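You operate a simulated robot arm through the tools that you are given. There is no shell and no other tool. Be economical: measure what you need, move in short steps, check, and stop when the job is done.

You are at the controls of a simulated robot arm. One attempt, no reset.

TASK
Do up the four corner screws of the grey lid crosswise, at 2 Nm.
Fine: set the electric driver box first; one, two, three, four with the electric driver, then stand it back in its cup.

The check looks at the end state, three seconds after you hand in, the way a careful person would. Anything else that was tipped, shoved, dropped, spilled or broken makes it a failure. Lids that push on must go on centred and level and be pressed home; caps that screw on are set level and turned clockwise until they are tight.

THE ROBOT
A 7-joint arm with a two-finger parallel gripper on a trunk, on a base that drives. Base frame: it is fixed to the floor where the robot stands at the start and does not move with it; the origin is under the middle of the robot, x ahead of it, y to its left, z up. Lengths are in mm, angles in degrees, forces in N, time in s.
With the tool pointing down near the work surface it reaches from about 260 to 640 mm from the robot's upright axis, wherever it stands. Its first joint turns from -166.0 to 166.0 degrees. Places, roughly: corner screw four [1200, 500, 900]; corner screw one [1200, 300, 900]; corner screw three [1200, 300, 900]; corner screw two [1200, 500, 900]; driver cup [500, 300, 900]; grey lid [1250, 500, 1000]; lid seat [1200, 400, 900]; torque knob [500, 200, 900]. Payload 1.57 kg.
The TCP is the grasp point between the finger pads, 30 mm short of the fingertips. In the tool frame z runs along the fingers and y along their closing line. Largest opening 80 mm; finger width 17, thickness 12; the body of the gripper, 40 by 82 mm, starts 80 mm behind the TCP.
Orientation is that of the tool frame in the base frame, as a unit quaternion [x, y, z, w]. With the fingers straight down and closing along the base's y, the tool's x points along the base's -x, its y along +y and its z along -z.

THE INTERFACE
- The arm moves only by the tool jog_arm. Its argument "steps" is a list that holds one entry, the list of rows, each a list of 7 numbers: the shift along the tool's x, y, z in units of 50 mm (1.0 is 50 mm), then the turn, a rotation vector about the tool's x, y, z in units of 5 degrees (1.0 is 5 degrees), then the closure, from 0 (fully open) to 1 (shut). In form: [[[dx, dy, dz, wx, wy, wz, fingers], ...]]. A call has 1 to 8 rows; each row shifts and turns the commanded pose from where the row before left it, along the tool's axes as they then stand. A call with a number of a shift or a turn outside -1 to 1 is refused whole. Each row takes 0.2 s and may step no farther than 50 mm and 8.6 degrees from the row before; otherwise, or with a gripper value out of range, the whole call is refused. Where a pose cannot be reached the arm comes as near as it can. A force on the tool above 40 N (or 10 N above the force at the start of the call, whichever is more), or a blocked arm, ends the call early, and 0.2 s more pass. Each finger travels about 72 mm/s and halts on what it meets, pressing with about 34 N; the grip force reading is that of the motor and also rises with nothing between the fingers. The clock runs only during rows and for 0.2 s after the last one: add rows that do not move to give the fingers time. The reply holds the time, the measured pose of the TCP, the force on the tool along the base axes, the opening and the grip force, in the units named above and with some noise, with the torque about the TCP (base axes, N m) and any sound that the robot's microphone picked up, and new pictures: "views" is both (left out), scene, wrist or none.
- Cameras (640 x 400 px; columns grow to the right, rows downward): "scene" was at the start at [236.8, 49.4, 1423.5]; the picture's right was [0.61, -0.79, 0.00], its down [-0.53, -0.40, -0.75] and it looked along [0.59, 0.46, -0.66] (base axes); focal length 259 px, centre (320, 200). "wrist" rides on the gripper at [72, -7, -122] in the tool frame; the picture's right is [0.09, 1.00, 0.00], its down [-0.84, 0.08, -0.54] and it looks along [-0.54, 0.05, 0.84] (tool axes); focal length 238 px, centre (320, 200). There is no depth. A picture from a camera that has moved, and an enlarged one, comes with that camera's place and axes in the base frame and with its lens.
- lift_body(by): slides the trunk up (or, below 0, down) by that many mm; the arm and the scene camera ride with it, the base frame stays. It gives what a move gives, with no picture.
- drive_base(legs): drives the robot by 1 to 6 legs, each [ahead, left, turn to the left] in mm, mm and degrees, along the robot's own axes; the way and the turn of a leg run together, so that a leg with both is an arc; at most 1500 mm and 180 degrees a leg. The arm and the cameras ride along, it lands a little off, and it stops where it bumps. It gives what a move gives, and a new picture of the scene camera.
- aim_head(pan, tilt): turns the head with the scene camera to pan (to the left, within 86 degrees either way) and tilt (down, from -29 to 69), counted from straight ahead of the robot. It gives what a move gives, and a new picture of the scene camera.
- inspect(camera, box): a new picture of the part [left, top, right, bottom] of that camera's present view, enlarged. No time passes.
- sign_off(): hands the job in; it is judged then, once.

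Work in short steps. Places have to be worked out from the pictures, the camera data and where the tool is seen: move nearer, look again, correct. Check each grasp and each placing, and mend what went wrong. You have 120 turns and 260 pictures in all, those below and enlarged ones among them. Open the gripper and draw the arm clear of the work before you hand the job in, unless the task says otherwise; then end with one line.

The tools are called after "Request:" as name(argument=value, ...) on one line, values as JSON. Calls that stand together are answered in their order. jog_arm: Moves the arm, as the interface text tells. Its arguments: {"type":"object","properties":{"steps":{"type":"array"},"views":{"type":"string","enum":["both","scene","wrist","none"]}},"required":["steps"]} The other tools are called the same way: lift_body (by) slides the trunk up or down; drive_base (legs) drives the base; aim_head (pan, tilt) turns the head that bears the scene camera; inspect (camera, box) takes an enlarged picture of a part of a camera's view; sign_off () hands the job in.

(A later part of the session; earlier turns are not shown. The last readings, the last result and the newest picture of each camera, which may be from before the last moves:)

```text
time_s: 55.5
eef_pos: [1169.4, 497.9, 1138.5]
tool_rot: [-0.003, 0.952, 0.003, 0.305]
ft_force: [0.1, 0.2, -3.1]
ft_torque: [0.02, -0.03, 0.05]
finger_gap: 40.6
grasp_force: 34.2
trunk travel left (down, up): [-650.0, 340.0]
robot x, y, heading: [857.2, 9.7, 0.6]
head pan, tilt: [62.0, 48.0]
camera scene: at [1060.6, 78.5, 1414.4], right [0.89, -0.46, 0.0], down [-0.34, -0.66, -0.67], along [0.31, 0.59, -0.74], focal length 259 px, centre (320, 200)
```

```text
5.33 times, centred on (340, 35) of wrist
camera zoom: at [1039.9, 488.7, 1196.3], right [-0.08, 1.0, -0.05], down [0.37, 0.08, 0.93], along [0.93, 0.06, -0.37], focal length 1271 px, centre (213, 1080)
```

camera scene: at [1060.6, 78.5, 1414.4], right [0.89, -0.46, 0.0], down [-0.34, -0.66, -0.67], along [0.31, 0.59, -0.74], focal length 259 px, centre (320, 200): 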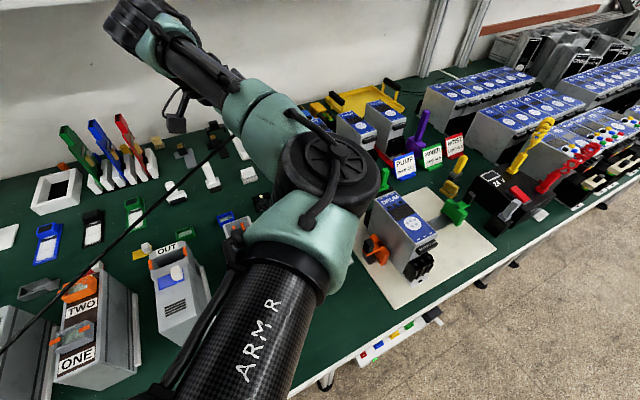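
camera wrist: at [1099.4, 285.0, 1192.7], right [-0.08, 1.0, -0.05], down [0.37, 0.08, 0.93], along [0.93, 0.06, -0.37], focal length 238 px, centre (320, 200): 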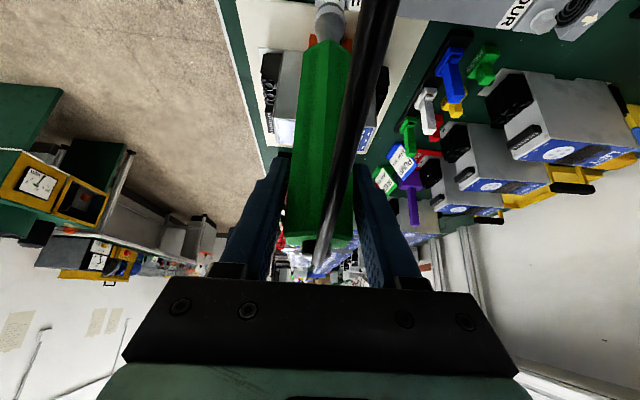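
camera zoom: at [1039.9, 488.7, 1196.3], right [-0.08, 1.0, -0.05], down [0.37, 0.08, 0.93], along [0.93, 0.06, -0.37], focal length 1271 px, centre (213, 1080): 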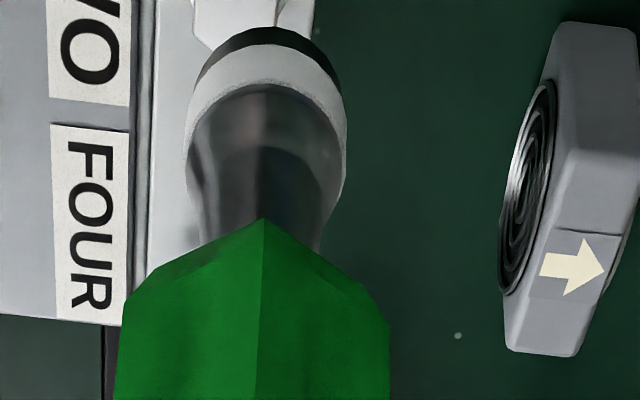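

The arm blocks the scene view of TWO. I raise and drive the base ~170 mm ahead so that the head camera sees the lid from the front, and shift the hand back accordingly.

Request:
jog_arm(steps=[[[-0.465, 0, -0.651, 0, 0, 0, 0.7], [-0.232, 0, -0.325, 0, 0, 0, 0.7]]], views="none")

Request:
drive_base(legs=[[170, 0, 0]])

Request:
aim_head(pan=84, tilt=48)

```text
time_s: 56.1
eef_pos: [1170.9, 495.9, 1199.8]
tool_rot: [-0.003, 0.953, 0.002, 0.304]
ft_force: [0.4, 1.2, -3.8]
ft_torque: [-0.02, -0.02, 0.01]
finger_gap: 40.2
grasp_force: 34.0
trunk travel left (down, up): [-650.0, 340.0]
robot x, y, heading: [851.1, 9.7, 0.3]
head pan, tilt: [62.0, 48.0]
```

```text
time_s: 57.6
eef_pos: [1336.4, 500.1, 1198.6]
tool_rot: [-0.006, 0.953, 0.003, 0.304]
ft_force: [-0.4, 0.6, -2.1]
ft_torque: [0.03, 0.0, -0.02]
finger_gap: 40.3
grasp_force: 33.8
trunk travel left (down, up): [-650.0, 340.0]
robot x, y, heading: [1020.1, 7.1, 0.7]
head pan, tilt: [62.0, 48.0]
camera scene: at [1229.7, 81.6, 1414.2], right [0.89, -0.46, 0.0], down [-0.34, -0.66, -0.67], along [0.31, 0.59, -0.74], focal length 259 px, centre (320, 200)
```

scene: 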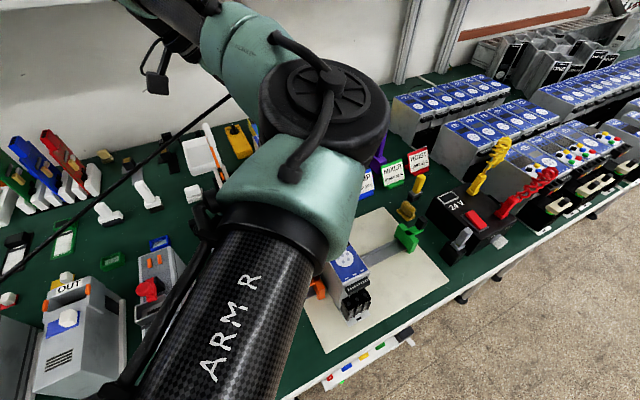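

```text
time_s: 58.4
eef_pos: [1335.0, 500.0, 1199.3]
tool_rot: [-0.007, 0.952, 0.004, 0.305]
ft_force: [0.0, 0.1, -3.1]
ft_torque: [-0.02, 0.0, 0.01]
finger_gap: 40.5
grasp_force: 34.0
trunk travel left (down, up): [-650.0, 340.0]
robot x, y, heading: [1024.5, 11.5, 1.2]
head pan, tilt: [84.0, 48.0]
camera scene: at [1200.3, 90.0, 1414.3], right [1.0, -0.09, 0.0], down [-0.07, -0.74, -0.67], along [0.06, 0.67, -0.74], focal length 259 px, centre (320, 200)
```

scene: 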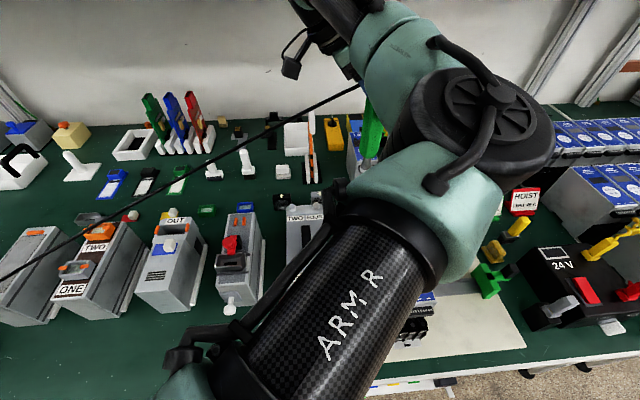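

Now I shift the hand back −x by 164 mm to above TWO (hover height) and look again.

Request:
jog_arm(steps=[[[0.67, 0, -0.478, 0, 0, 0, 0.7], [0.67, 0, -0.478, 0, 0, 0, 0.7], [0.67, -0.05, -0.478, 0, 0, 0, 0.7], [0.67, -0.05, -0.478, 0, 0, 0, 0.7], [0, 0, 0, 0, 0, 0, 0.7]]], views="scene")

Request:
inspect(camera="scene", box=[260, 140, 360, 260])

```text
time_s: 59.6
eef_pos: [1173.3, 489.5, 1198.8]
tool_rot: [-0.005, 0.952, 0.003, 0.305]
ft_force: [-0.4, 0.0, -3.2]
ft_torque: [0.04, 0.02, 0.03]
finger_gap: 40.2
grasp_force: 33.9
trunk travel left (down, up): [-650.0, 340.0]
robot x, y, heading: [1020.2, 9.8, 1.0]
head pan, tilt: [84.0, 48.0]
camera scene: at [1200.8, 89.9, 1414.2], right [1.0, -0.09, 0.0], down [-0.07, -0.74, -0.67], along [0.06, 0.67, -0.74], focal length 259 px, centre (320, 200)
```

scene: 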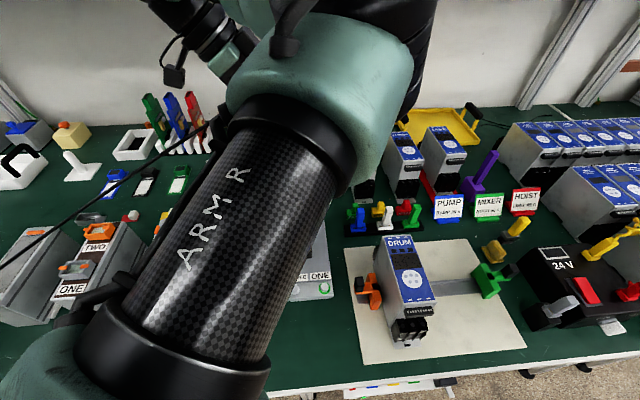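

```text
3.33 times, centred on (310, 200) of scene
camera zoom: at [1200.8, 89.9, 1414.2], right [1.0, -0.09, 0.0], down [-0.07, -0.74, -0.67], along [0.06, 0.67, -0.74], focal length 862 px, centre (353, 200)
```

zoom: 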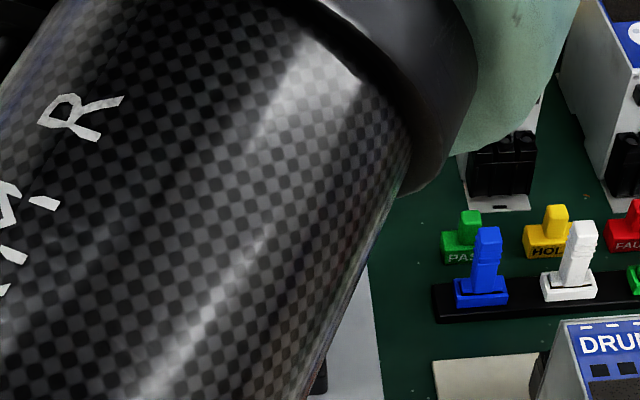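

Still just blocked by the forearm. I drive another 120 mm ahead and shift the hand back again.

Request:
drive_base(legs=[[120, 0, -1]])

Request:
jog_arm(steps=[[[0.65, 0, -0.464, 0, 0, 0, 0.7], [0.65, 0.03, -0.464, 0, 0, 0, 0.7], [0.65, 0.03, -0.464, 0, 0, 0, 0.7], [0, 0, 0, 0, 0, 0, 0.7]]], views="scene")

```text
time_s: 60.9
eef_pos: [1302.6, 487.3, 1199.5]
tool_rot: [0.0, 0.952, 0.002, 0.305]
ft_force: [0.2, 0.0, -3.4]
ft_torque: [0.01, 0.01, 0.0]
finger_gap: 40.1
grasp_force: 34.0
trunk travel left (down, up): [-650.0, 340.0]
robot x, y, heading: [1148.1, 14.2, -0.2]
head pan, tilt: [84.0, 48.0]
camera scene: at [1323.8, 88.0, 1414.2], right [0.99, -0.11, 0.0], down [-0.08, -0.74, -0.67], along [0.07, 0.67, -0.74], focal length 259 px, centre (320, 200)
```

scene: 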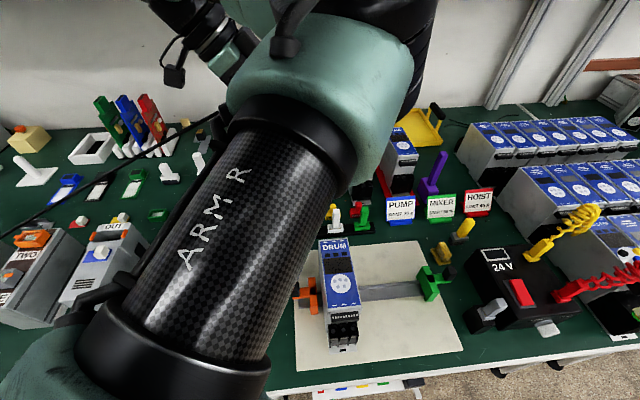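

```text
time_s: 61.9
eef_pos: [1180.2, 490.6, 1200.3]
tool_rot: [0.001, 0.953, 0.001, 0.304]
ft_force: [-0.4, 0.6, -2.5]
ft_torque: [0.02, 0.04, 0.01]
finger_gap: 40.3
grasp_force: 33.4
trunk travel left (down, up): [-650.0, 340.0]
robot x, y, heading: [1143.8, 10.8, -0.1]
head pan, tilt: [84.0, 48.0]
camera scene: at [1324.1, 88.0, 1414.2], right [0.99, -0.11, 0.0], down [-0.08, -0.74, -0.67], along [0.07, 0.67, -0.74], focal length 259 px, centre (320, 200)
```

scene: 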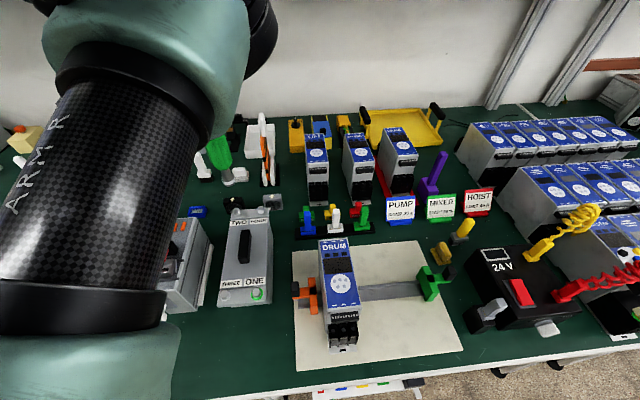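

The lid is visible now. I lower to hover ~18 mm above TWO.

Request:
jog_arm(steps=[[[0.507, 0.04, 0.56, 0, 0, 0, 0.7], [0.507, 0.04, 0.56, 0, 0, 0, 0.7], [0, 0, 0, 0, 0, 0, 0.7]]], views="scene")

Request:
inspect(camera="scene", box=[205, 160, 285, 240])

Request:
inspect(camera="wrist", box=[280, 0, 400, 70])

```text
time_s: 62.7
eef_pos: [1170.6, 494.8, 1122.0]
tool_rot: [0.001, 0.953, 0.002, 0.305]
ft_force: [0.2, 0.1, -2.8]
ft_torque: [-0.01, 0.01, 0.02]
finger_gap: 40.4
grasp_force: 33.7
trunk travel left (down, up): [-650.0, 340.0]
robot x, y, heading: [1146.9, 10.9, -0.0]
head pan, tilt: [84.0, 48.0]
camera scene: at [1323.2, 87.8, 1414.3], right [0.99, -0.11, 0.0], down [-0.08, -0.74, -0.67], along [0.07, 0.67, -0.74], focal length 259 px, centre (320, 200)
```

scene: 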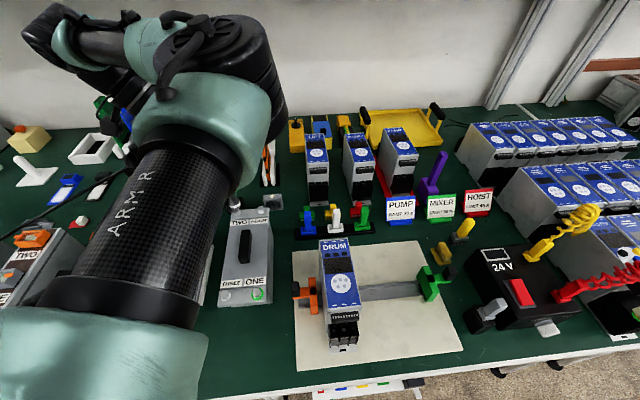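

```text
5.00 times, centred on (245, 200) of scene
camera zoom: at [1323.2, 87.8, 1414.3], right [0.99, -0.11, 0.0], down [-0.08, -0.74, -0.67], along [0.07, 0.67, -0.74], focal length 1293 px, centre (695, 200)
```

zoom: 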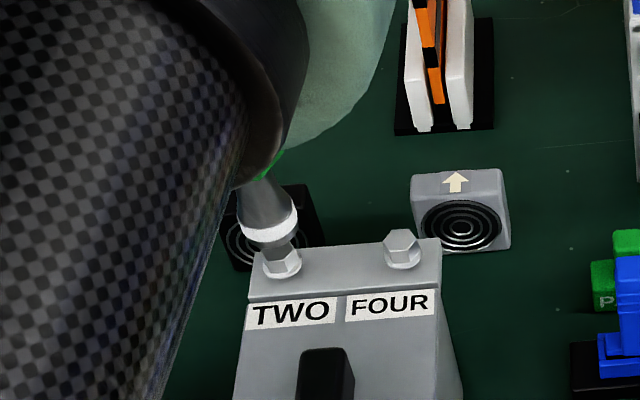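

```text
5.33 times, centred on (340, 35) of wrist
camera zoom: at [1041.3, 487.6, 1180.4], right [-0.07, 1.0, -0.05], down [0.37, 0.07, 0.93], along [0.93, 0.05, -0.37], focal length 1271 px, centre (213, 1080)
```

zoom: 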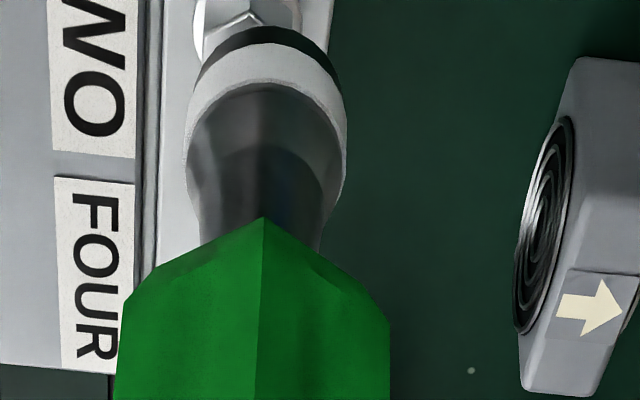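

TWO lies about +2.5 mm in x and −3 mm in y from the socket axis. I correct and lower 6 mm to recheck.

Request:
jog_arm(steps=[[[0.03, -0.06, 0.127, 0, 0, 0, 0.7], [0, 0, 0, 0, 0, 0, 0.7]]], views="none")

Request:
inspect(camera="scene", box=[225, 180, 275, 230])

Request:
inspect(camera="wrist", box=[280, 0, 400, 70])

```text
time_s: 63.3
eef_pos: [1175.0, 490.5, 1117.4]
tool_rot: [0.001, 0.952, 0.002, 0.306]
ft_force: [0.5, -0.4, -4.2]
ft_torque: [0.0, 0.01, 0.0]
finger_gap: 40.2
grasp_force: 34.3
trunk travel left (down, up): [-650.0, 340.0]
robot x, y, heading: [1146.3, 11.8, -0.1]
head pan, tilt: [84.0, 48.0]
```

```text
8.00 times, centred on (250, 205) of scene
camera zoom: at [1322.9, 88.1, 1414.3], right [0.99, -0.11, 0.0], down [-0.08, -0.74, -0.67], along [0.07, 0.67, -0.74], focal length 2069 px, centre (880, 160)
```

zoom: 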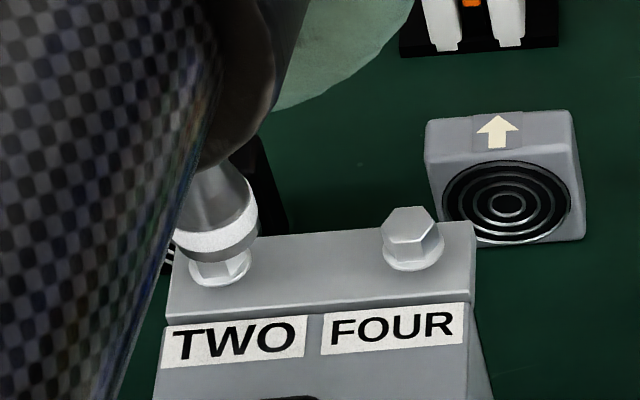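

```text
5.33 times, centred on (340, 35) of wrist
camera zoom: at [1044.0, 484.0, 1173.7], right [-0.07, 1.0, -0.05], down [0.37, 0.07, 0.93], along [0.93, 0.05, -0.37], focal length 1271 px, centre (213, 1080)
```

zoom: 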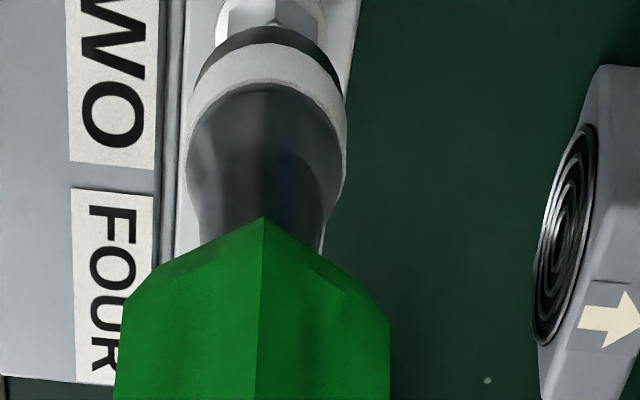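

y is good now; x overshot slightly. I shift −2.5 mm in x and lower 6 mm, then check again.

Request:
jog_arm(steps=[[[0.076, 0, 0.04, 0, 0, 0, 0.7], [0.034, 0, 0.03, 0, 0, 0, 0.7], [0, 0, 0, 0, 0, 0, 0.7]]], views="none")

Request:
inspect(camera="scene", box=[225, 180, 275, 230])

Request:
inspect(camera="wrist", box=[280, 0, 400, 70])

```text
time_s: 64.1
eef_pos: [1172.7, 491.0, 1110.6]
tool_rot: [0.002, 0.953, 0.001, 0.304]
ft_force: [-0.3, 0.5, -3.3]
ft_torque: [0.0, 0.0, 0.06]
finger_gap: 40.1
grasp_force: 34.3
trunk travel left (down, up): [-650.0, 340.0]
robot x, y, heading: [1146.8, 6.8, -0.1]
head pan, tilt: [84.0, 48.0]
```

```text
8.00 times, centred on (250, 205) of scene
camera zoom: at [1323.0, 88.0, 1414.3], right [0.99, -0.11, 0.0], down [-0.08, -0.74, -0.67], along [0.07, 0.67, -0.74], focal length 2069 px, centre (880, 160)
```

zoom: 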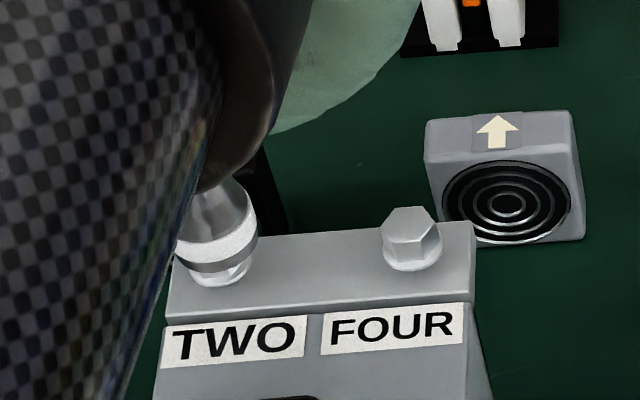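

```text
5.33 times, centred on (340, 35) of wrist
camera zoom: at [1042.6, 484.5, 1168.7], right [-0.07, 1.0, -0.05], down [0.37, 0.07, 0.93], along [0.93, 0.05, -0.37], focal length 1271 px, centre (213, 1080)
```

zoom: 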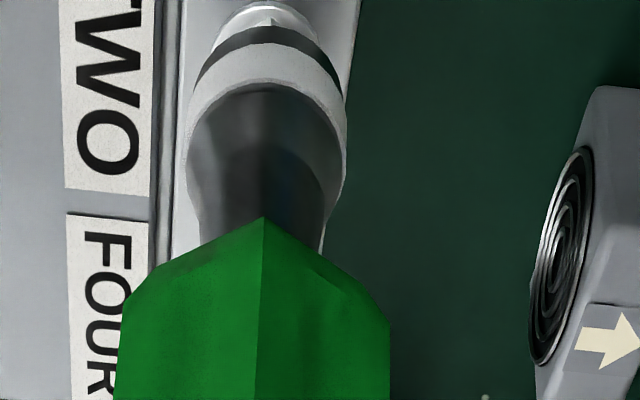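

Aligned. I lower onto TWO and press gently.

Request:
jog_arm(steps=[[[0.035, 0, 0.049, 0, 0, 0, 0.7], [0.035, 0, 0.049, 0, 0, 0, 0.7], [0.035, 0, 0.049, 0, 0, 0, 0.7], [0.023, 0, 0.033, 0, 0, 0, 0.7], [0.017, 0, 0.024, 0, 0, 0, 0.7], [0, 0, 0, 0, 0, 0, 0.7], [0, 0, 0, 0, 0, 0, 0.7]]], views="none")

Request:
inspect(camera="scene", box=[225, 180, 275, 230])

```text
time_s: 65.7
eef_pos: [1173.4, 490.5, 1099.0]
tool_rot: [0.0, 0.953, 0.003, 0.304]
ft_force: [0.6, -0.3, 1.4]
ft_torque: [0.02, -0.01, 0.01]
finger_gap: 40.2
grasp_force: 33.8
trunk travel left (down, up): [-650.0, 340.0]
robot x, y, heading: [1143.6, 11.4, -0.2]
head pan, tilt: [84.0, 48.0]
```

```text
8.00 times, centred on (250, 205) of scene
camera zoom: at [1323.0, 87.6, 1414.3], right [0.99, -0.11, 0.0], down [-0.08, -0.74, -0.67], along [0.07, 0.67, -0.74], focal length 2069 px, centre (880, 160)
```

zoom: 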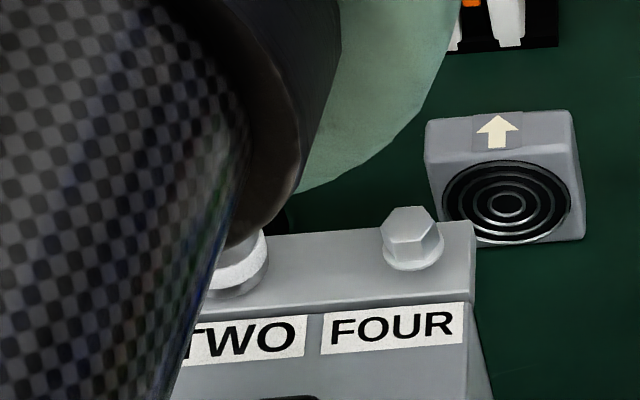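

Socket is over the head and just in contact. I press further and hold.

Request:
jog_arm(steps=[[[0.012, 0, 0.016, 0, 0, 0, 0.7], [0.012, 0, 0.016, 0, 0, 0, 0.7], [0.006, 0, 0.008, 0, 0, 0, 0.7], [0, 0, 0, 0, 0, 0, 0.7], [0, 0, 0, 0, 0, 0, 0.7], [0, 0, 0, 0, 0, 0, 0.7], [0, 0, 0, 0, 0, 0, 0.7], [0, 0, 0, 0, 0, 0, 0.7]]], views="none")

Request:
inspect(camera="scene", box=[225, 180, 275, 230])

```text
time_s: 67.5
eef_pos: [1173.0, 490.9, 1099.5]
tool_rot: [0.002, 0.952, 0.003, 0.305]
ft_force: [1.1, 3.8, 19.9]
ft_torque: [0.49, -0.15, 0.02]
finger_gap: 40.2
grasp_force: 33.5
trunk travel left (down, up): [-650.0, 340.0]
robot x, y, heading: [1145.2, 14.4, -0.2]
head pan, tilt: [84.0, 48.0]
```

```text
8.00 times, centred on (250, 205) of scene
camera zoom: at [1323.1, 86.4, 1414.5], right [0.99, -0.11, 0.0], down [-0.08, -0.74, -0.67], along [0.07, 0.67, -0.74], focal length 2069 px, centre (880, 160)
```

zoom: 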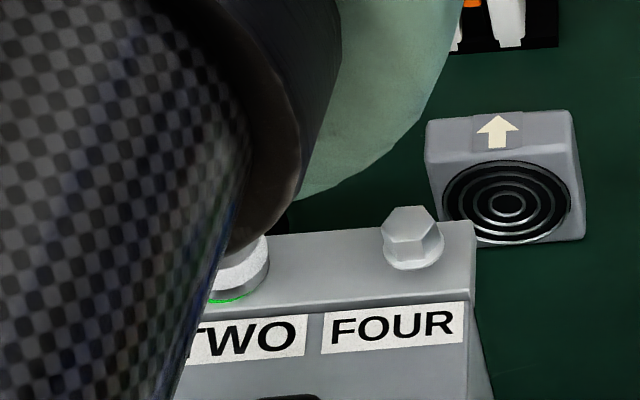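

Green ring at TWO too. Up 80 mm and across toward THREE at about (1173, 292.5), watching whether this close reach works.

Request:
jog_arm(steps=[[[-0.116, 0, -0.163, 0, 0, 0, 0.7], [-0.35, 0, -0.488, 0, 0, 0, 0.7], [-0.465, 0, -0.651, 0, 0, 0, 0.7], [0, -0.8, 0, 0, 0, 0, 0.7], [0, -0.8, 0, 0, 0, 0, 0.7], [0, -0.8, 0, 0, 0, 0, 0.7], [0, -0.8, 0, 0, 0, 0, 0.7], [0, -0.77, 0, 0, 0, 0, 0.7]]], views="scene")

```text
time_s: 69.5
eef_pos: [1164.0, 280.1, 1143.3]
tool_rot: [-0.024, 0.963, -0.056, 0.264]
ft_force: [0.5, 0.0, -3.3]
ft_torque: [0.03, -0.04, -0.02]
finger_gap: 40.2
grasp_force: 33.9
out of reach, approached as far as the arm can: row 8
trunk travel left (down, up): [-650.0, 340.0]
robot x, y, heading: [1147.8, 10.6, -0.1]
head pan, tilt: [84.0, 48.0]
stopped in row 8: the arm was blocked; the commanded pose is now the measured one
camera scene: at [1323.1, 88.2, 1414.3], right [0.99, -0.11, 0.0], down [-0.08, -0.74, -0.67], along [0.07, 0.67, -0.74], focal length 259 px, centre (320, 200)
```

scene: 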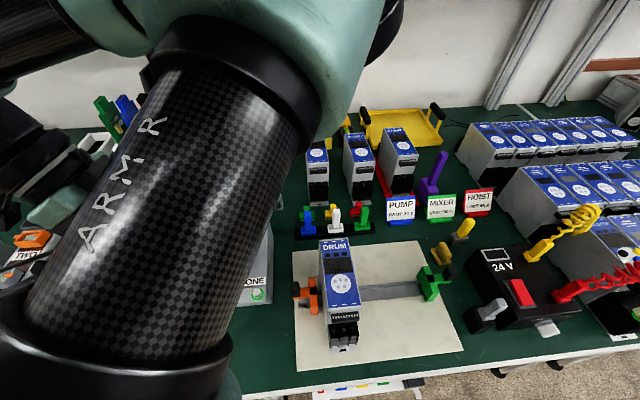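

The close reach failed (arm folded, nothing hit; force normal). I lift the trunk 100 mm for clearance, then move the hand outward (+x) and restore its orientation.

Request:
lift_body(by=100)

Request:
jog_arm(steps=[[[-0.69, 0, 0.4, 0, 0, 0, 0.7], [-0.69, 0, 0.4, 0, 0, 0, 0.7], [-0.2, 0, 0.1, -0.55, -0.49, 0.46, 0.7], [-0.2, 0, 0.1, -0.55, -0.49, 0.46, 0.7], [-0.65, 0, 0.465, 0, 0, 0, 0.7], [-0.65, 0, 0.465, 0, 0, 0, 0.7], [-0.65, 0, 0.465, 0, 0, 0, 0.7], [0, 0, 0, 0, 0, 0, 0.7]]], views="scene")

```text
time_s: 70.8
eef_pos: [1163.3, 280.4, 1243.9]
tool_rot: [-0.023, 0.963, -0.057, 0.263]
ft_force: [-0.7, -0.1, -4.4]
ft_torque: [-0.02, -0.02, 0.03]
finger_gap: 40.4
grasp_force: 33.7
trunk travel left (down, up): [-750.0, 240.0]
robot x, y, heading: [1141.6, 18.7, -0.0]
head pan, tilt: [84.0, 48.0]
```

```text
time_s: 72.6
eef_pos: [1386.3, 280.7, 1248.4]
tool_rot: [0.002, 0.952, 0.003, 0.307]
ft_force: [-1.0, 0.7, -3.6]
ft_torque: [0.0, -0.02, 0.02]
finger_gap: 40.2
grasp_force: 34.4
trunk travel left (down, up): [-750.0, 240.0]
robot x, y, heading: [1142.7, 11.9, -0.2]
head pan, tilt: [84.0, 48.0]
camera scene: at [1322.4, 88.4, 1514.4], right [0.99, -0.11, 0.0], down [-0.08, -0.74, -0.67], along [0.07, 0.67, -0.74], focal length 259 px, centre (320, 200)
```

scene: 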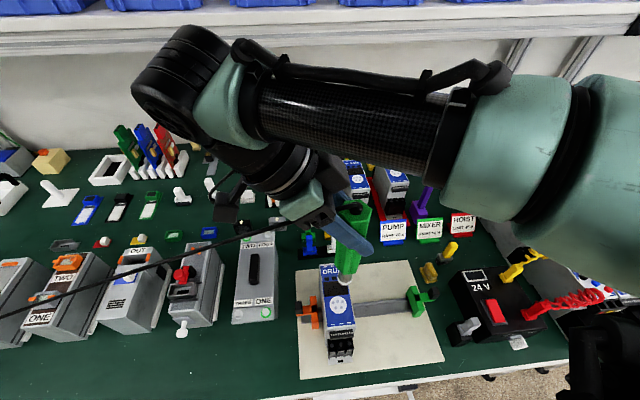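

Clear. I drive back ~265 mm so THREE is at a comfortable reach, and aim the head.

Request:
drive_base(legs=[[-265, 0, 0]])

Request:
aim_head(pan=62, tilt=48)

```text
time_s: 74.5
eef_pos: [1122.3, 281.1, 1247.9]
tool_rot: [-0.001, 0.952, 0.003, 0.306]
ft_force: [-0.2, 0.0, -3.1]
ft_torque: [-0.03, 0.02, 0.01]
finger_gap: 40.3
grasp_force: 33.9
trunk travel left (down, up): [-750.0, 240.0]
robot x, y, heading: [881.3, 10.0, 0.1]
head pan, tilt: [84.0, 48.0]
camera scene: at [1060.3, 88.5, 1514.3], right [0.99, -0.1, 0.0], down [-0.08, -0.74, -0.67], along [0.07, 0.67, -0.74], focal length 259 px, centre (320, 200)
```

scene: 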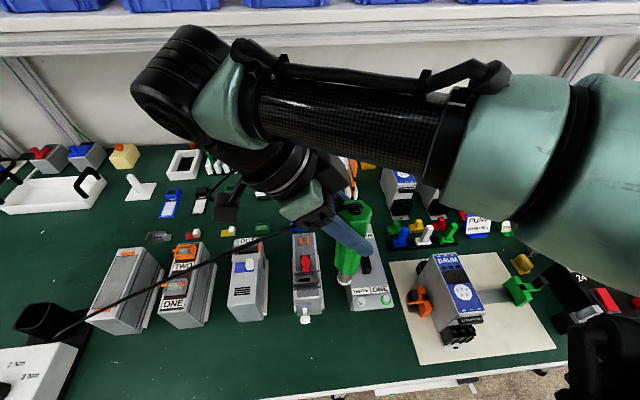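

```text
time_s: 75.4
eef_pos: [1121.6, 280.3, 1248.1]
tool_rot: [0.0, 0.952, 0.004, 0.306]
ft_force: [-0.3, -0.6, -3.3]
ft_torque: [-0.01, 0.02, 0.0]
finger_gap: 40.1
grasp_force: 33.6
trunk travel left (down, up): [-750.0, 240.0]
robot x, y, heading: [882.7, 9.0, 0.2]
head pan, tilt: [62.0, 48.0]
camera scene: at [1089.5, 79.8, 1514.3], right [0.88, -0.47, 0.0], down [-0.35, -0.66, -0.67], along [0.31, 0.59, -0.74], focal length 259 px, centre (320, 200)
```

scene: 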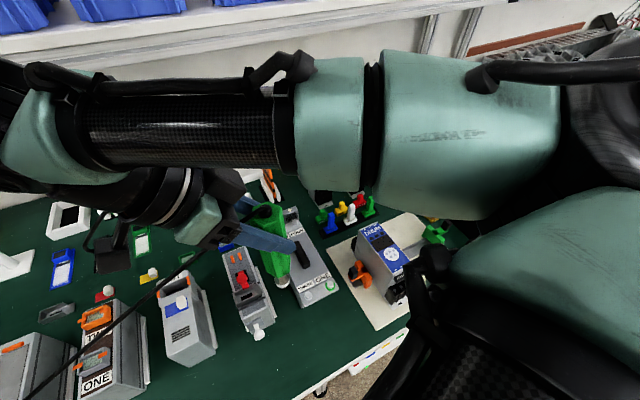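

I move over THREE and down to hover height.

Request:
jog_arm(steps=[[[-0.42, 0.12, 0.3, 0, 0, 0, 0.7], [-0.42, 0.12, 0.3, 0, 0, 0, 0.7], [0.488, 0, 0.684, 0, 0, 0, 0.7], [0.488, 0, 0.684, 0, 0, 0, 0.7], [0.488, 0, 0.684, 0, 0, 0, 0.7], [0, 0, 0, 0, 0, 0, 0.7]]], views="scene")

Request:
inspect(camera="scene", box=[260, 220, 340, 300])

Request:
inspect(camera="wrist", box=[280, 0, 400, 70])

```text
time_s: 76.8
eef_pos: [1178.7, 294.4, 1122.8]
tool_rot: [-0.001, 0.952, 0.004, 0.306]
ft_force: [0.1, 0.3, -3.4]
ft_torque: [0.04, -0.01, -0.04]
finger_gap: 40.3
grasp_force: 34.6
trunk travel left (down, up): [-750.0, 240.0]
robot x, y, heading: [882.5, 10.8, 0.2]
head pan, tilt: [62.0, 48.0]
camera scene: at [1089.3, 79.7, 1514.3], right [0.88, -0.47, 0.0], down [-0.35, -0.66, -0.67], along [0.31, 0.59, -0.74], focal length 259 px, centre (320, 200)
```

scene: 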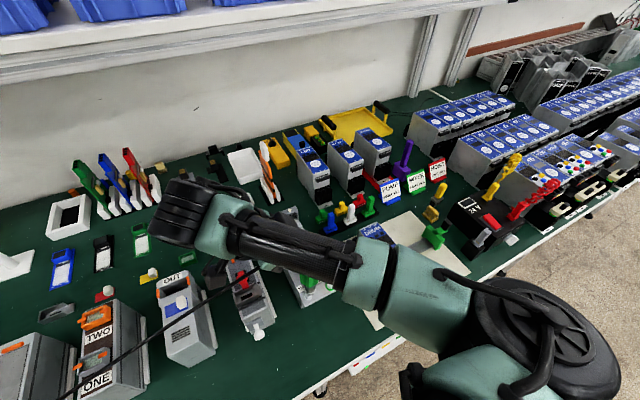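

```text
5.00 times, centred on (300, 260) of scene
camera zoom: at [1089.3, 79.7, 1514.3], right [0.88, -0.47, 0.0], down [-0.35, -0.66, -0.67], along [0.31, 0.59, -0.74], focal length 1293 px, centre (420, -100)
```

zoom: 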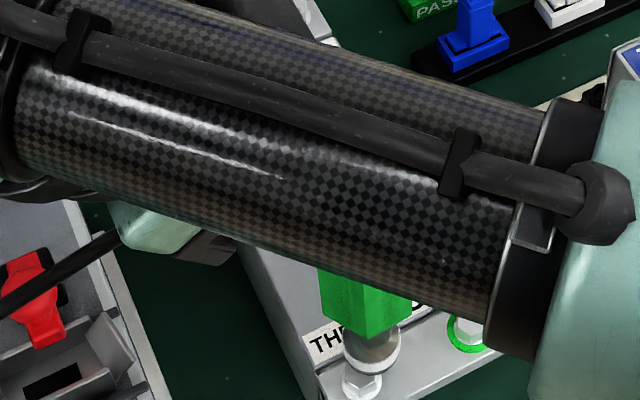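

```text
5.33 times, centred on (340, 35) of wrist
camera zoom: at [1048.4, 287.6, 1180.1], right [-0.08, 1.0, -0.05], down [0.36, 0.07, 0.93], along [0.93, 0.06, -0.37], focal length 1271 px, centre (213, 1080)
```

zoom: 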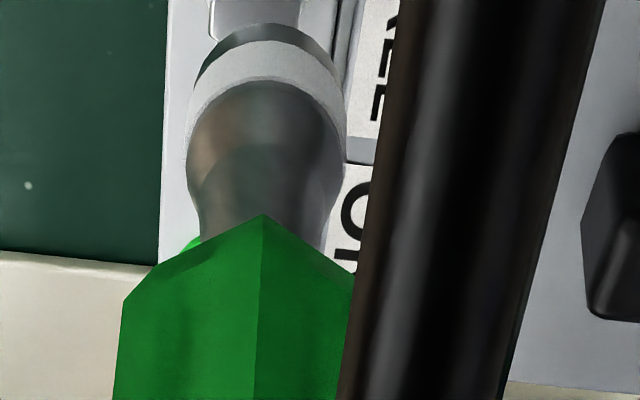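

Socket is ~5.5 mm too far in +x. I correct, lower 6 mm, and check.

Request:
jog_arm(steps=[[[0.08, -0.015, 0.017, 0, 0, 0, 0.7], [0.08, -0.015, 0.017, 0, 0, 0, 0.7], [0, 0, 0, 0, 0, 0, 0.7]]], views="none")

Request:
inspect(camera="scene", box=[290, 260, 330, 310])

Request:
inspect(camera="wrist", box=[280, 0, 400, 70])

```text
time_s: 77.6
eef_pos: [1170.8, 294.6, 1117.0]
tool_rot: [0.001, 0.952, 0.004, 0.307]
ft_force: [0.5, 0.0, -3.2]
ft_torque: [0.02, -0.02, 0.02]
finger_gap: 40.3
grasp_force: 34.0
trunk travel left (down, up): [-750.0, 240.0]
robot x, y, heading: [880.6, 12.5, 0.1]
head pan, tilt: [62.0, 48.0]
```

```text
8.00 times, centred on (310, 285) of scene
camera zoom: at [1089.4, 79.8, 1514.3], right [0.88, -0.47, 0.0], down [-0.35, -0.66, -0.67], along [0.31, 0.59, -0.74], focal length 2069 px, centre (400, -480)
```

zoom: 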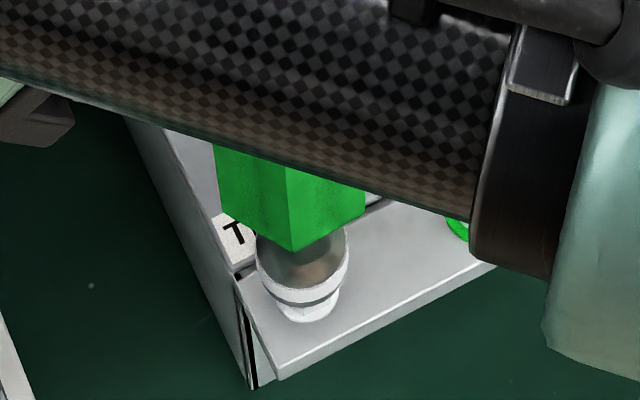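

```text
5.33 times, centred on (340, 35) of wrist
camera zoom: at [1041.2, 285.8, 1174.4], right [-0.08, 1.0, -0.05], down [0.36, 0.07, 0.93], along [0.93, 0.06, -0.37], focal length 1271 px, centre (213, 1080)
```

zoom: 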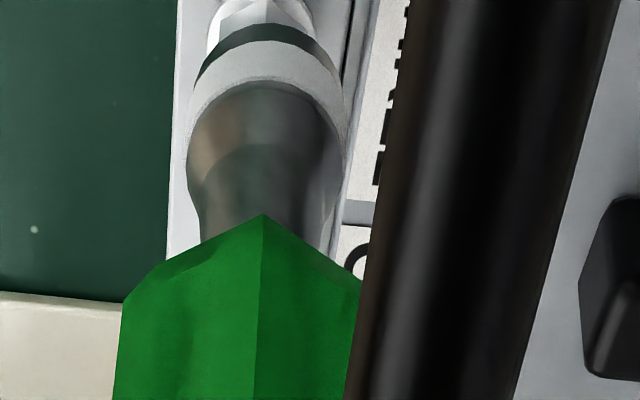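

Small correction: +1.7 mm x, −1.5 mm y, lower 5 mm; check once more.

Request:
jog_arm(steps=[[[0.03, -0.03, 0.1, 0, 0, 0, 0.7], [0, 0, 0, 0, 0, 0, 0.7]]], views="none")

Request:
inspect(camera="scene", box=[290, 260, 330, 310])

Request:
inspect(camera="wrist", box=[280, 0, 400, 70])

```text
time_s: 78.2
eef_pos: [1172.6, 292.5, 1113.4]
tool_rot: [0.0, 0.952, 0.004, 0.308]
ft_force: [1.2, 0.9, -3.3]
ft_torque: [-0.01, 0.02, 0.01]
finger_gap: 40.3
grasp_force: 34.3
trunk travel left (down, up): [-750.0, 240.0]
robot x, y, heading: [880.2, 8.1, 0.2]
head pan, tilt: [62.0, 48.0]
```

```text
8.00 times, centred on (310, 285) of scene
camera zoom: at [1089.3, 79.9, 1514.3], right [0.88, -0.47, 0.0], down [-0.35, -0.66, -0.67], along [0.31, 0.59, -0.74], focal length 2069 px, centre (400, -480)
```

zoom: 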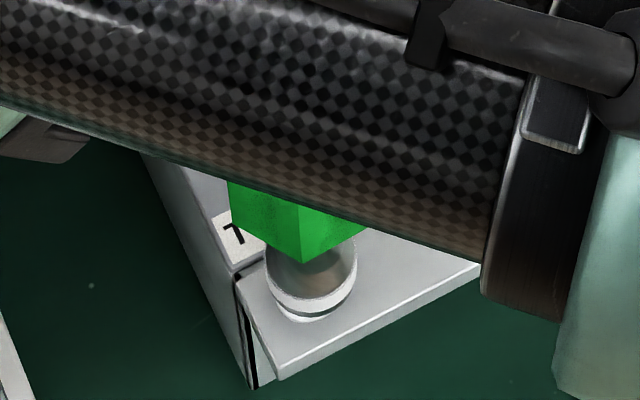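

```text
5.33 times, centred on (340, 35) of wrist
camera zoom: at [1042.6, 283.9, 1170.0], right [-0.08, 1.0, -0.05], down [0.36, 0.07, 0.93], along [0.93, 0.06, -0.37], focal length 1271 px, centre (213, 1080)
```

zoom: 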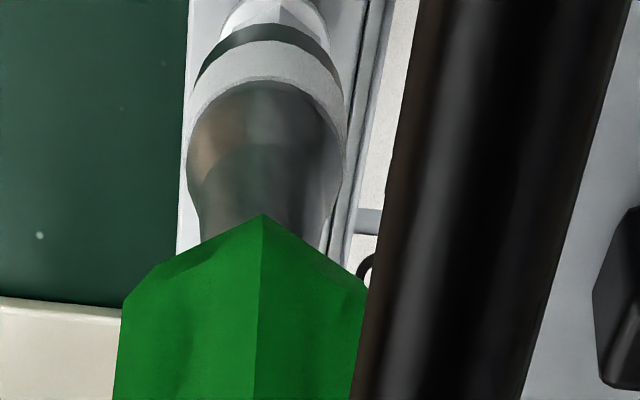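

Aligned in both views. I lower onto THREE and press to about 20–25 N.

Request:
jog_arm(steps=[[[0.046, 0, 0.065, 0, 0, 0, 0.7], [0.046, 0, 0.065, 0, 0, 0, 0.7], [0.046, 0, 0.065, 0, 0, 0, 0.7], [0.023, 0, 0.033, 0, 0, 0, 0.7], [0.012, 0, 0.016, 0, 0, 0, 0.7], [0, 0, 0, 0, 0, 0, 0.7], [0, 0, 0, 0, 0, 0, 0.7], [0, 0, 0, 0, 0, 0, 0.7]]], views="none")

Request:
inspect(camera="scene", box=[290, 260, 330, 310])

```text
time_s: 80.0
eef_pos: [1168.1, 291.5, 1099.4]
tool_rot: [0.001, 0.951, 0.006, 0.309]
ft_force: [2.2, -0.7, 31.9]
ft_torque: [-0.05, -0.26, 0.08]
finger_gap: 40.0
grasp_force: 33.6
trunk travel left (down, up): [-750.0, 240.0]
robot x, y, heading: [883.6, 12.7, 0.4]
head pan, tilt: [62.0, 48.0]
```

```text
8.00 times, centred on (310, 285) of scene
camera zoom: at [1087.5, 77.7, 1514.9], right [0.88, -0.47, 0.0], down [-0.35, -0.66, -0.67], along [0.31, 0.59, -0.74], focal length 2069 px, centre (400, -480)
```

zoom: 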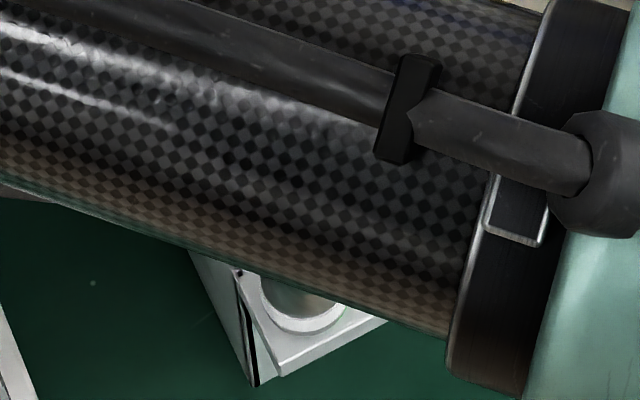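

Pressing ~35 N; the arm hides the ring. I hold briefly, then lift and look.

Request:
jog_arm(steps=[[[0, 0, 0, 0, 0, 0, 0.7], [0, 0, 0, 0, 0, 0, 0.7], [0, 0, 0, 0, 0, 0, 0.7], [-0.116, 0, -0.163, 0, 0, 0, 0.7], [-0.35, 0, -0.488, 0, 0, 0, 0.7], [-0.465, 0, -0.651, 0, 0, 0, 0.7], [0, 0, 0, 0, 0, 0, 0.7]]], views="scene")

Request:
inspect(camera="scene", box=[260, 190, 360, 300])

```text
time_s: 81.6
eef_pos: [1169.1, 291.0, 1177.5]
tool_rot: [0.0, 0.952, 0.004, 0.306]
ft_force: [0.3, 0.1, -3.4]
ft_torque: [0.02, -0.03, -0.01]
finger_gap: 40.2
grasp_force: 33.7
trunk travel left (down, up): [-750.0, 240.0]
robot x, y, heading: [880.4, 9.1, -0.0]
head pan, tilt: [62.0, 48.0]
camera scene: at [1089.2, 79.7, 1514.3], right [0.88, -0.47, 0.0], down [-0.35, -0.66, -0.67], along [0.31, 0.59, -0.74], focal length 259 px, centre (320, 200)
```

scene: 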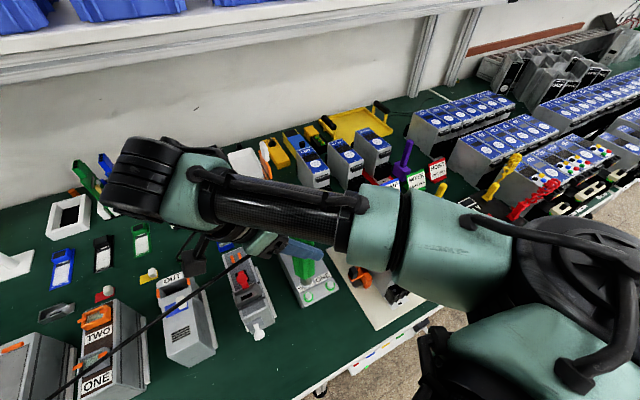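

```text
3.64 times, centred on (310, 245) of scene
camera zoom: at [1089.2, 79.7, 1514.3], right [0.88, -0.47, 0.0], down [-0.35, -0.66, -0.67], along [0.31, 0.59, -0.74], focal length 940 px, centre (356, 36)
```

zoom: 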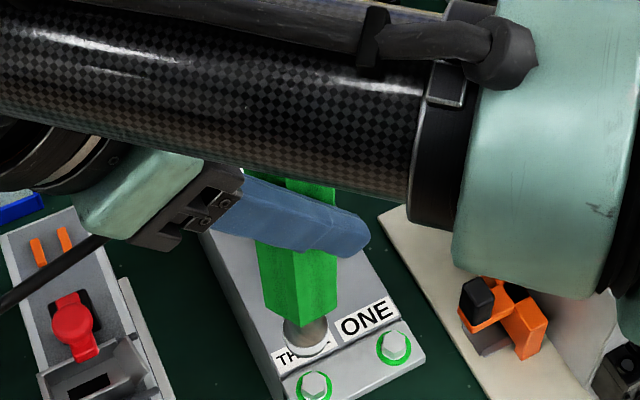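

THREE is done as well. For FOUR I use the front-view base position again: raise 70 mm, drive +265 mm, aim the head.

Request:
jog_arm(steps=[[[-0.407, 0, -0.57, 0, 0, 0, 0.7], [-0.407, 0, -0.57, 0, 0, 0, 0.7]]], views="none")

Request:
drive_base(legs=[[270, 0, 0]])

Request:
aim_head(pan=84, tilt=48)

```text
time_s: 82.2
eef_pos: [1171.1, 286.9, 1246.8]
tool_rot: [-0.001, 0.952, 0.004, 0.306]
ft_force: [-0.4, -0.4, -2.4]
ft_torque: [0.01, 0.04, 0.02]
finger_gap: 40.2
grasp_force: 33.6
trunk travel left (down, up): [-750.0, 240.0]
robot x, y, heading: [881.0, 8.9, 0.1]
head pan, tilt: [62.0, 48.0]
```

```text
time_s: 84.1
eef_pos: [1440.4, 283.1, 1247.7]
tool_rot: [0.004, 0.952, 0.002, 0.307]
ft_force: [0.7, 0.6, -3.2]
ft_torque: [0.02, -0.04, -0.01]
finger_gap: 40.2
grasp_force: 33.8
trunk travel left (down, up): [-750.0, 240.0]
robot x, y, heading: [1148.5, 9.6, -0.6]
head pan, tilt: [62.0, 48.0]
camera scene: at [1357.7, 76.9, 1514.3], right [0.88, -0.48, 0.0], down [-0.35, -0.65, -0.67], along [0.32, 0.59, -0.74], focal length 259 px, centre (320, 200)
```

scene: 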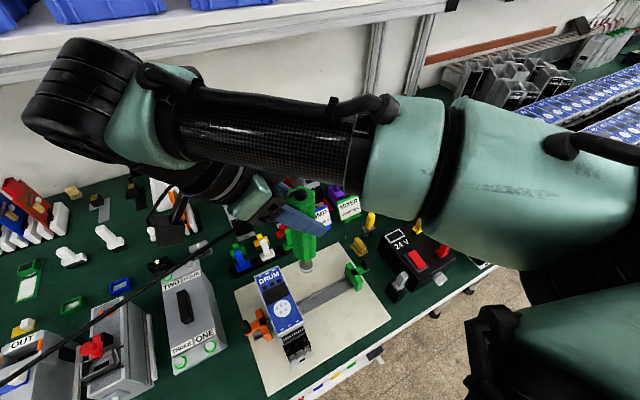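

```text
time_s: 84.9
eef_pos: [1440.3, 282.9, 1247.7]
tool_rot: [0.004, 0.952, 0.003, 0.307]
ft_force: [0.4, -0.4, -2.7]
ft_torque: [-0.02, 0.04, -0.01]
finger_gap: 40.0
grasp_force: 34.1
trunk travel left (down, up): [-750.0, 240.0]
robot x, y, heading: [1143.8, 8.9, -0.2]
head pan, tilt: [84.0, 48.0]
camera scene: at [1328.7, 85.9, 1514.3], right [0.99, -0.11, 0.0], down [-0.08, -0.74, -0.67], along [0.08, 0.66, -0.74], focal length 259 px, centre (320, 200)
```

scene: 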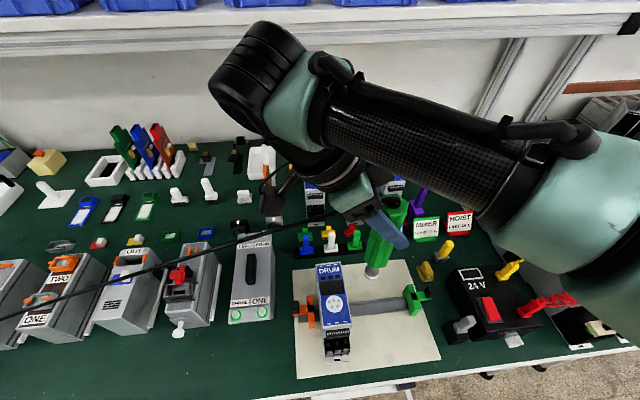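

Now I move over FOUR (≈(1228, 491)) and stop ~40 mm above it.

Request:
jog_arm(steps=[[[0.656, 0.594, -0.124, 0, 0, 0, 0.7], [0.656, 0.594, -0.124, 0, 0, 0, 0.7], [0.656, 0.594, -0.124, 0, 0, 0, 0.7], [0.656, 0.594, -0.124, 0, 0, 0, 0.7], [0.656, 0.594, -0.124, 0, 0, 0, 0.7], [0.656, 0.594, -0.124, 0, 0, 0, 0.7], [0.656, 0.594, -0.124, 0, 0, 0, 0.7], [0, 0, 0, 0, 0, 0, 0.7]]], views="scene")

Request:
inspect(camera="scene", box=[215, 190, 305, 280])

Request:
inspect(camera="wrist", box=[280, 0, 400, 70])

```text
time_s: 86.7
eef_pos: [1230.3, 489.5, 1146.3]
tool_rot: [0.005, 0.952, 0.002, 0.307]
ft_force: [0.6, -0.5, -3.4]
ft_torque: [0.0, 0.01, 0.03]
finger_gap: 40.1
grasp_force: 34.2
trunk travel left (down, up): [-750.0, 240.0]
robot x, y, heading: [1148.8, 10.7, -0.2]
head pan, tilt: [84.0, 48.0]
camera scene: at [1329.5, 85.4, 1514.2], right [0.99, -0.11, 0.0], down [-0.08, -0.74, -0.67], along [0.07, 0.67, -0.74], focal length 259 px, centre (320, 200)
```

scene: 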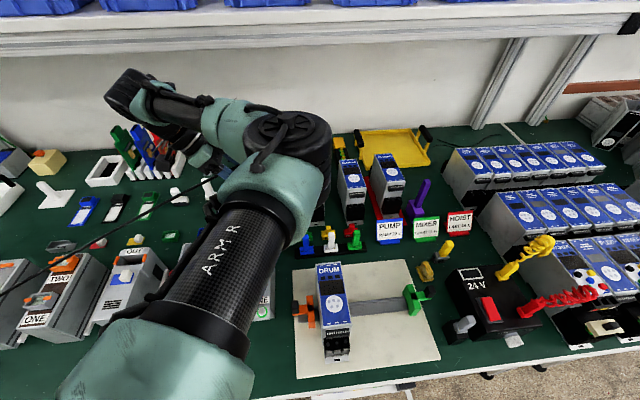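

```text
4.44 times, centred on (260, 235) of scene
camera zoom: at [1329.5, 85.4, 1514.2], right [0.99, -0.11, 0.0], down [-0.08, -0.74, -0.67], along [0.07, 0.67, -0.74], focal length 1149 px, centre (587, 44)
```

zoom: 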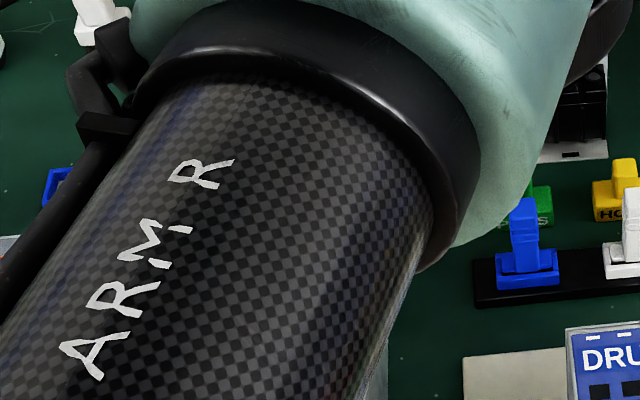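

```text
5.33 times, centred on (340, 35) of wrist
camera zoom: at [1099.0, 483.1, 1204.0], right [-0.07, 1.0, -0.05], down [0.36, 0.07, 0.93], along [0.93, 0.05, -0.37], focal length 1271 px, centre (213, 1080)
```

zoom: 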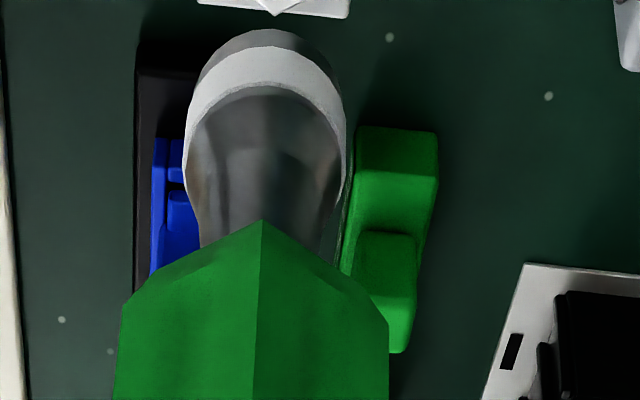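

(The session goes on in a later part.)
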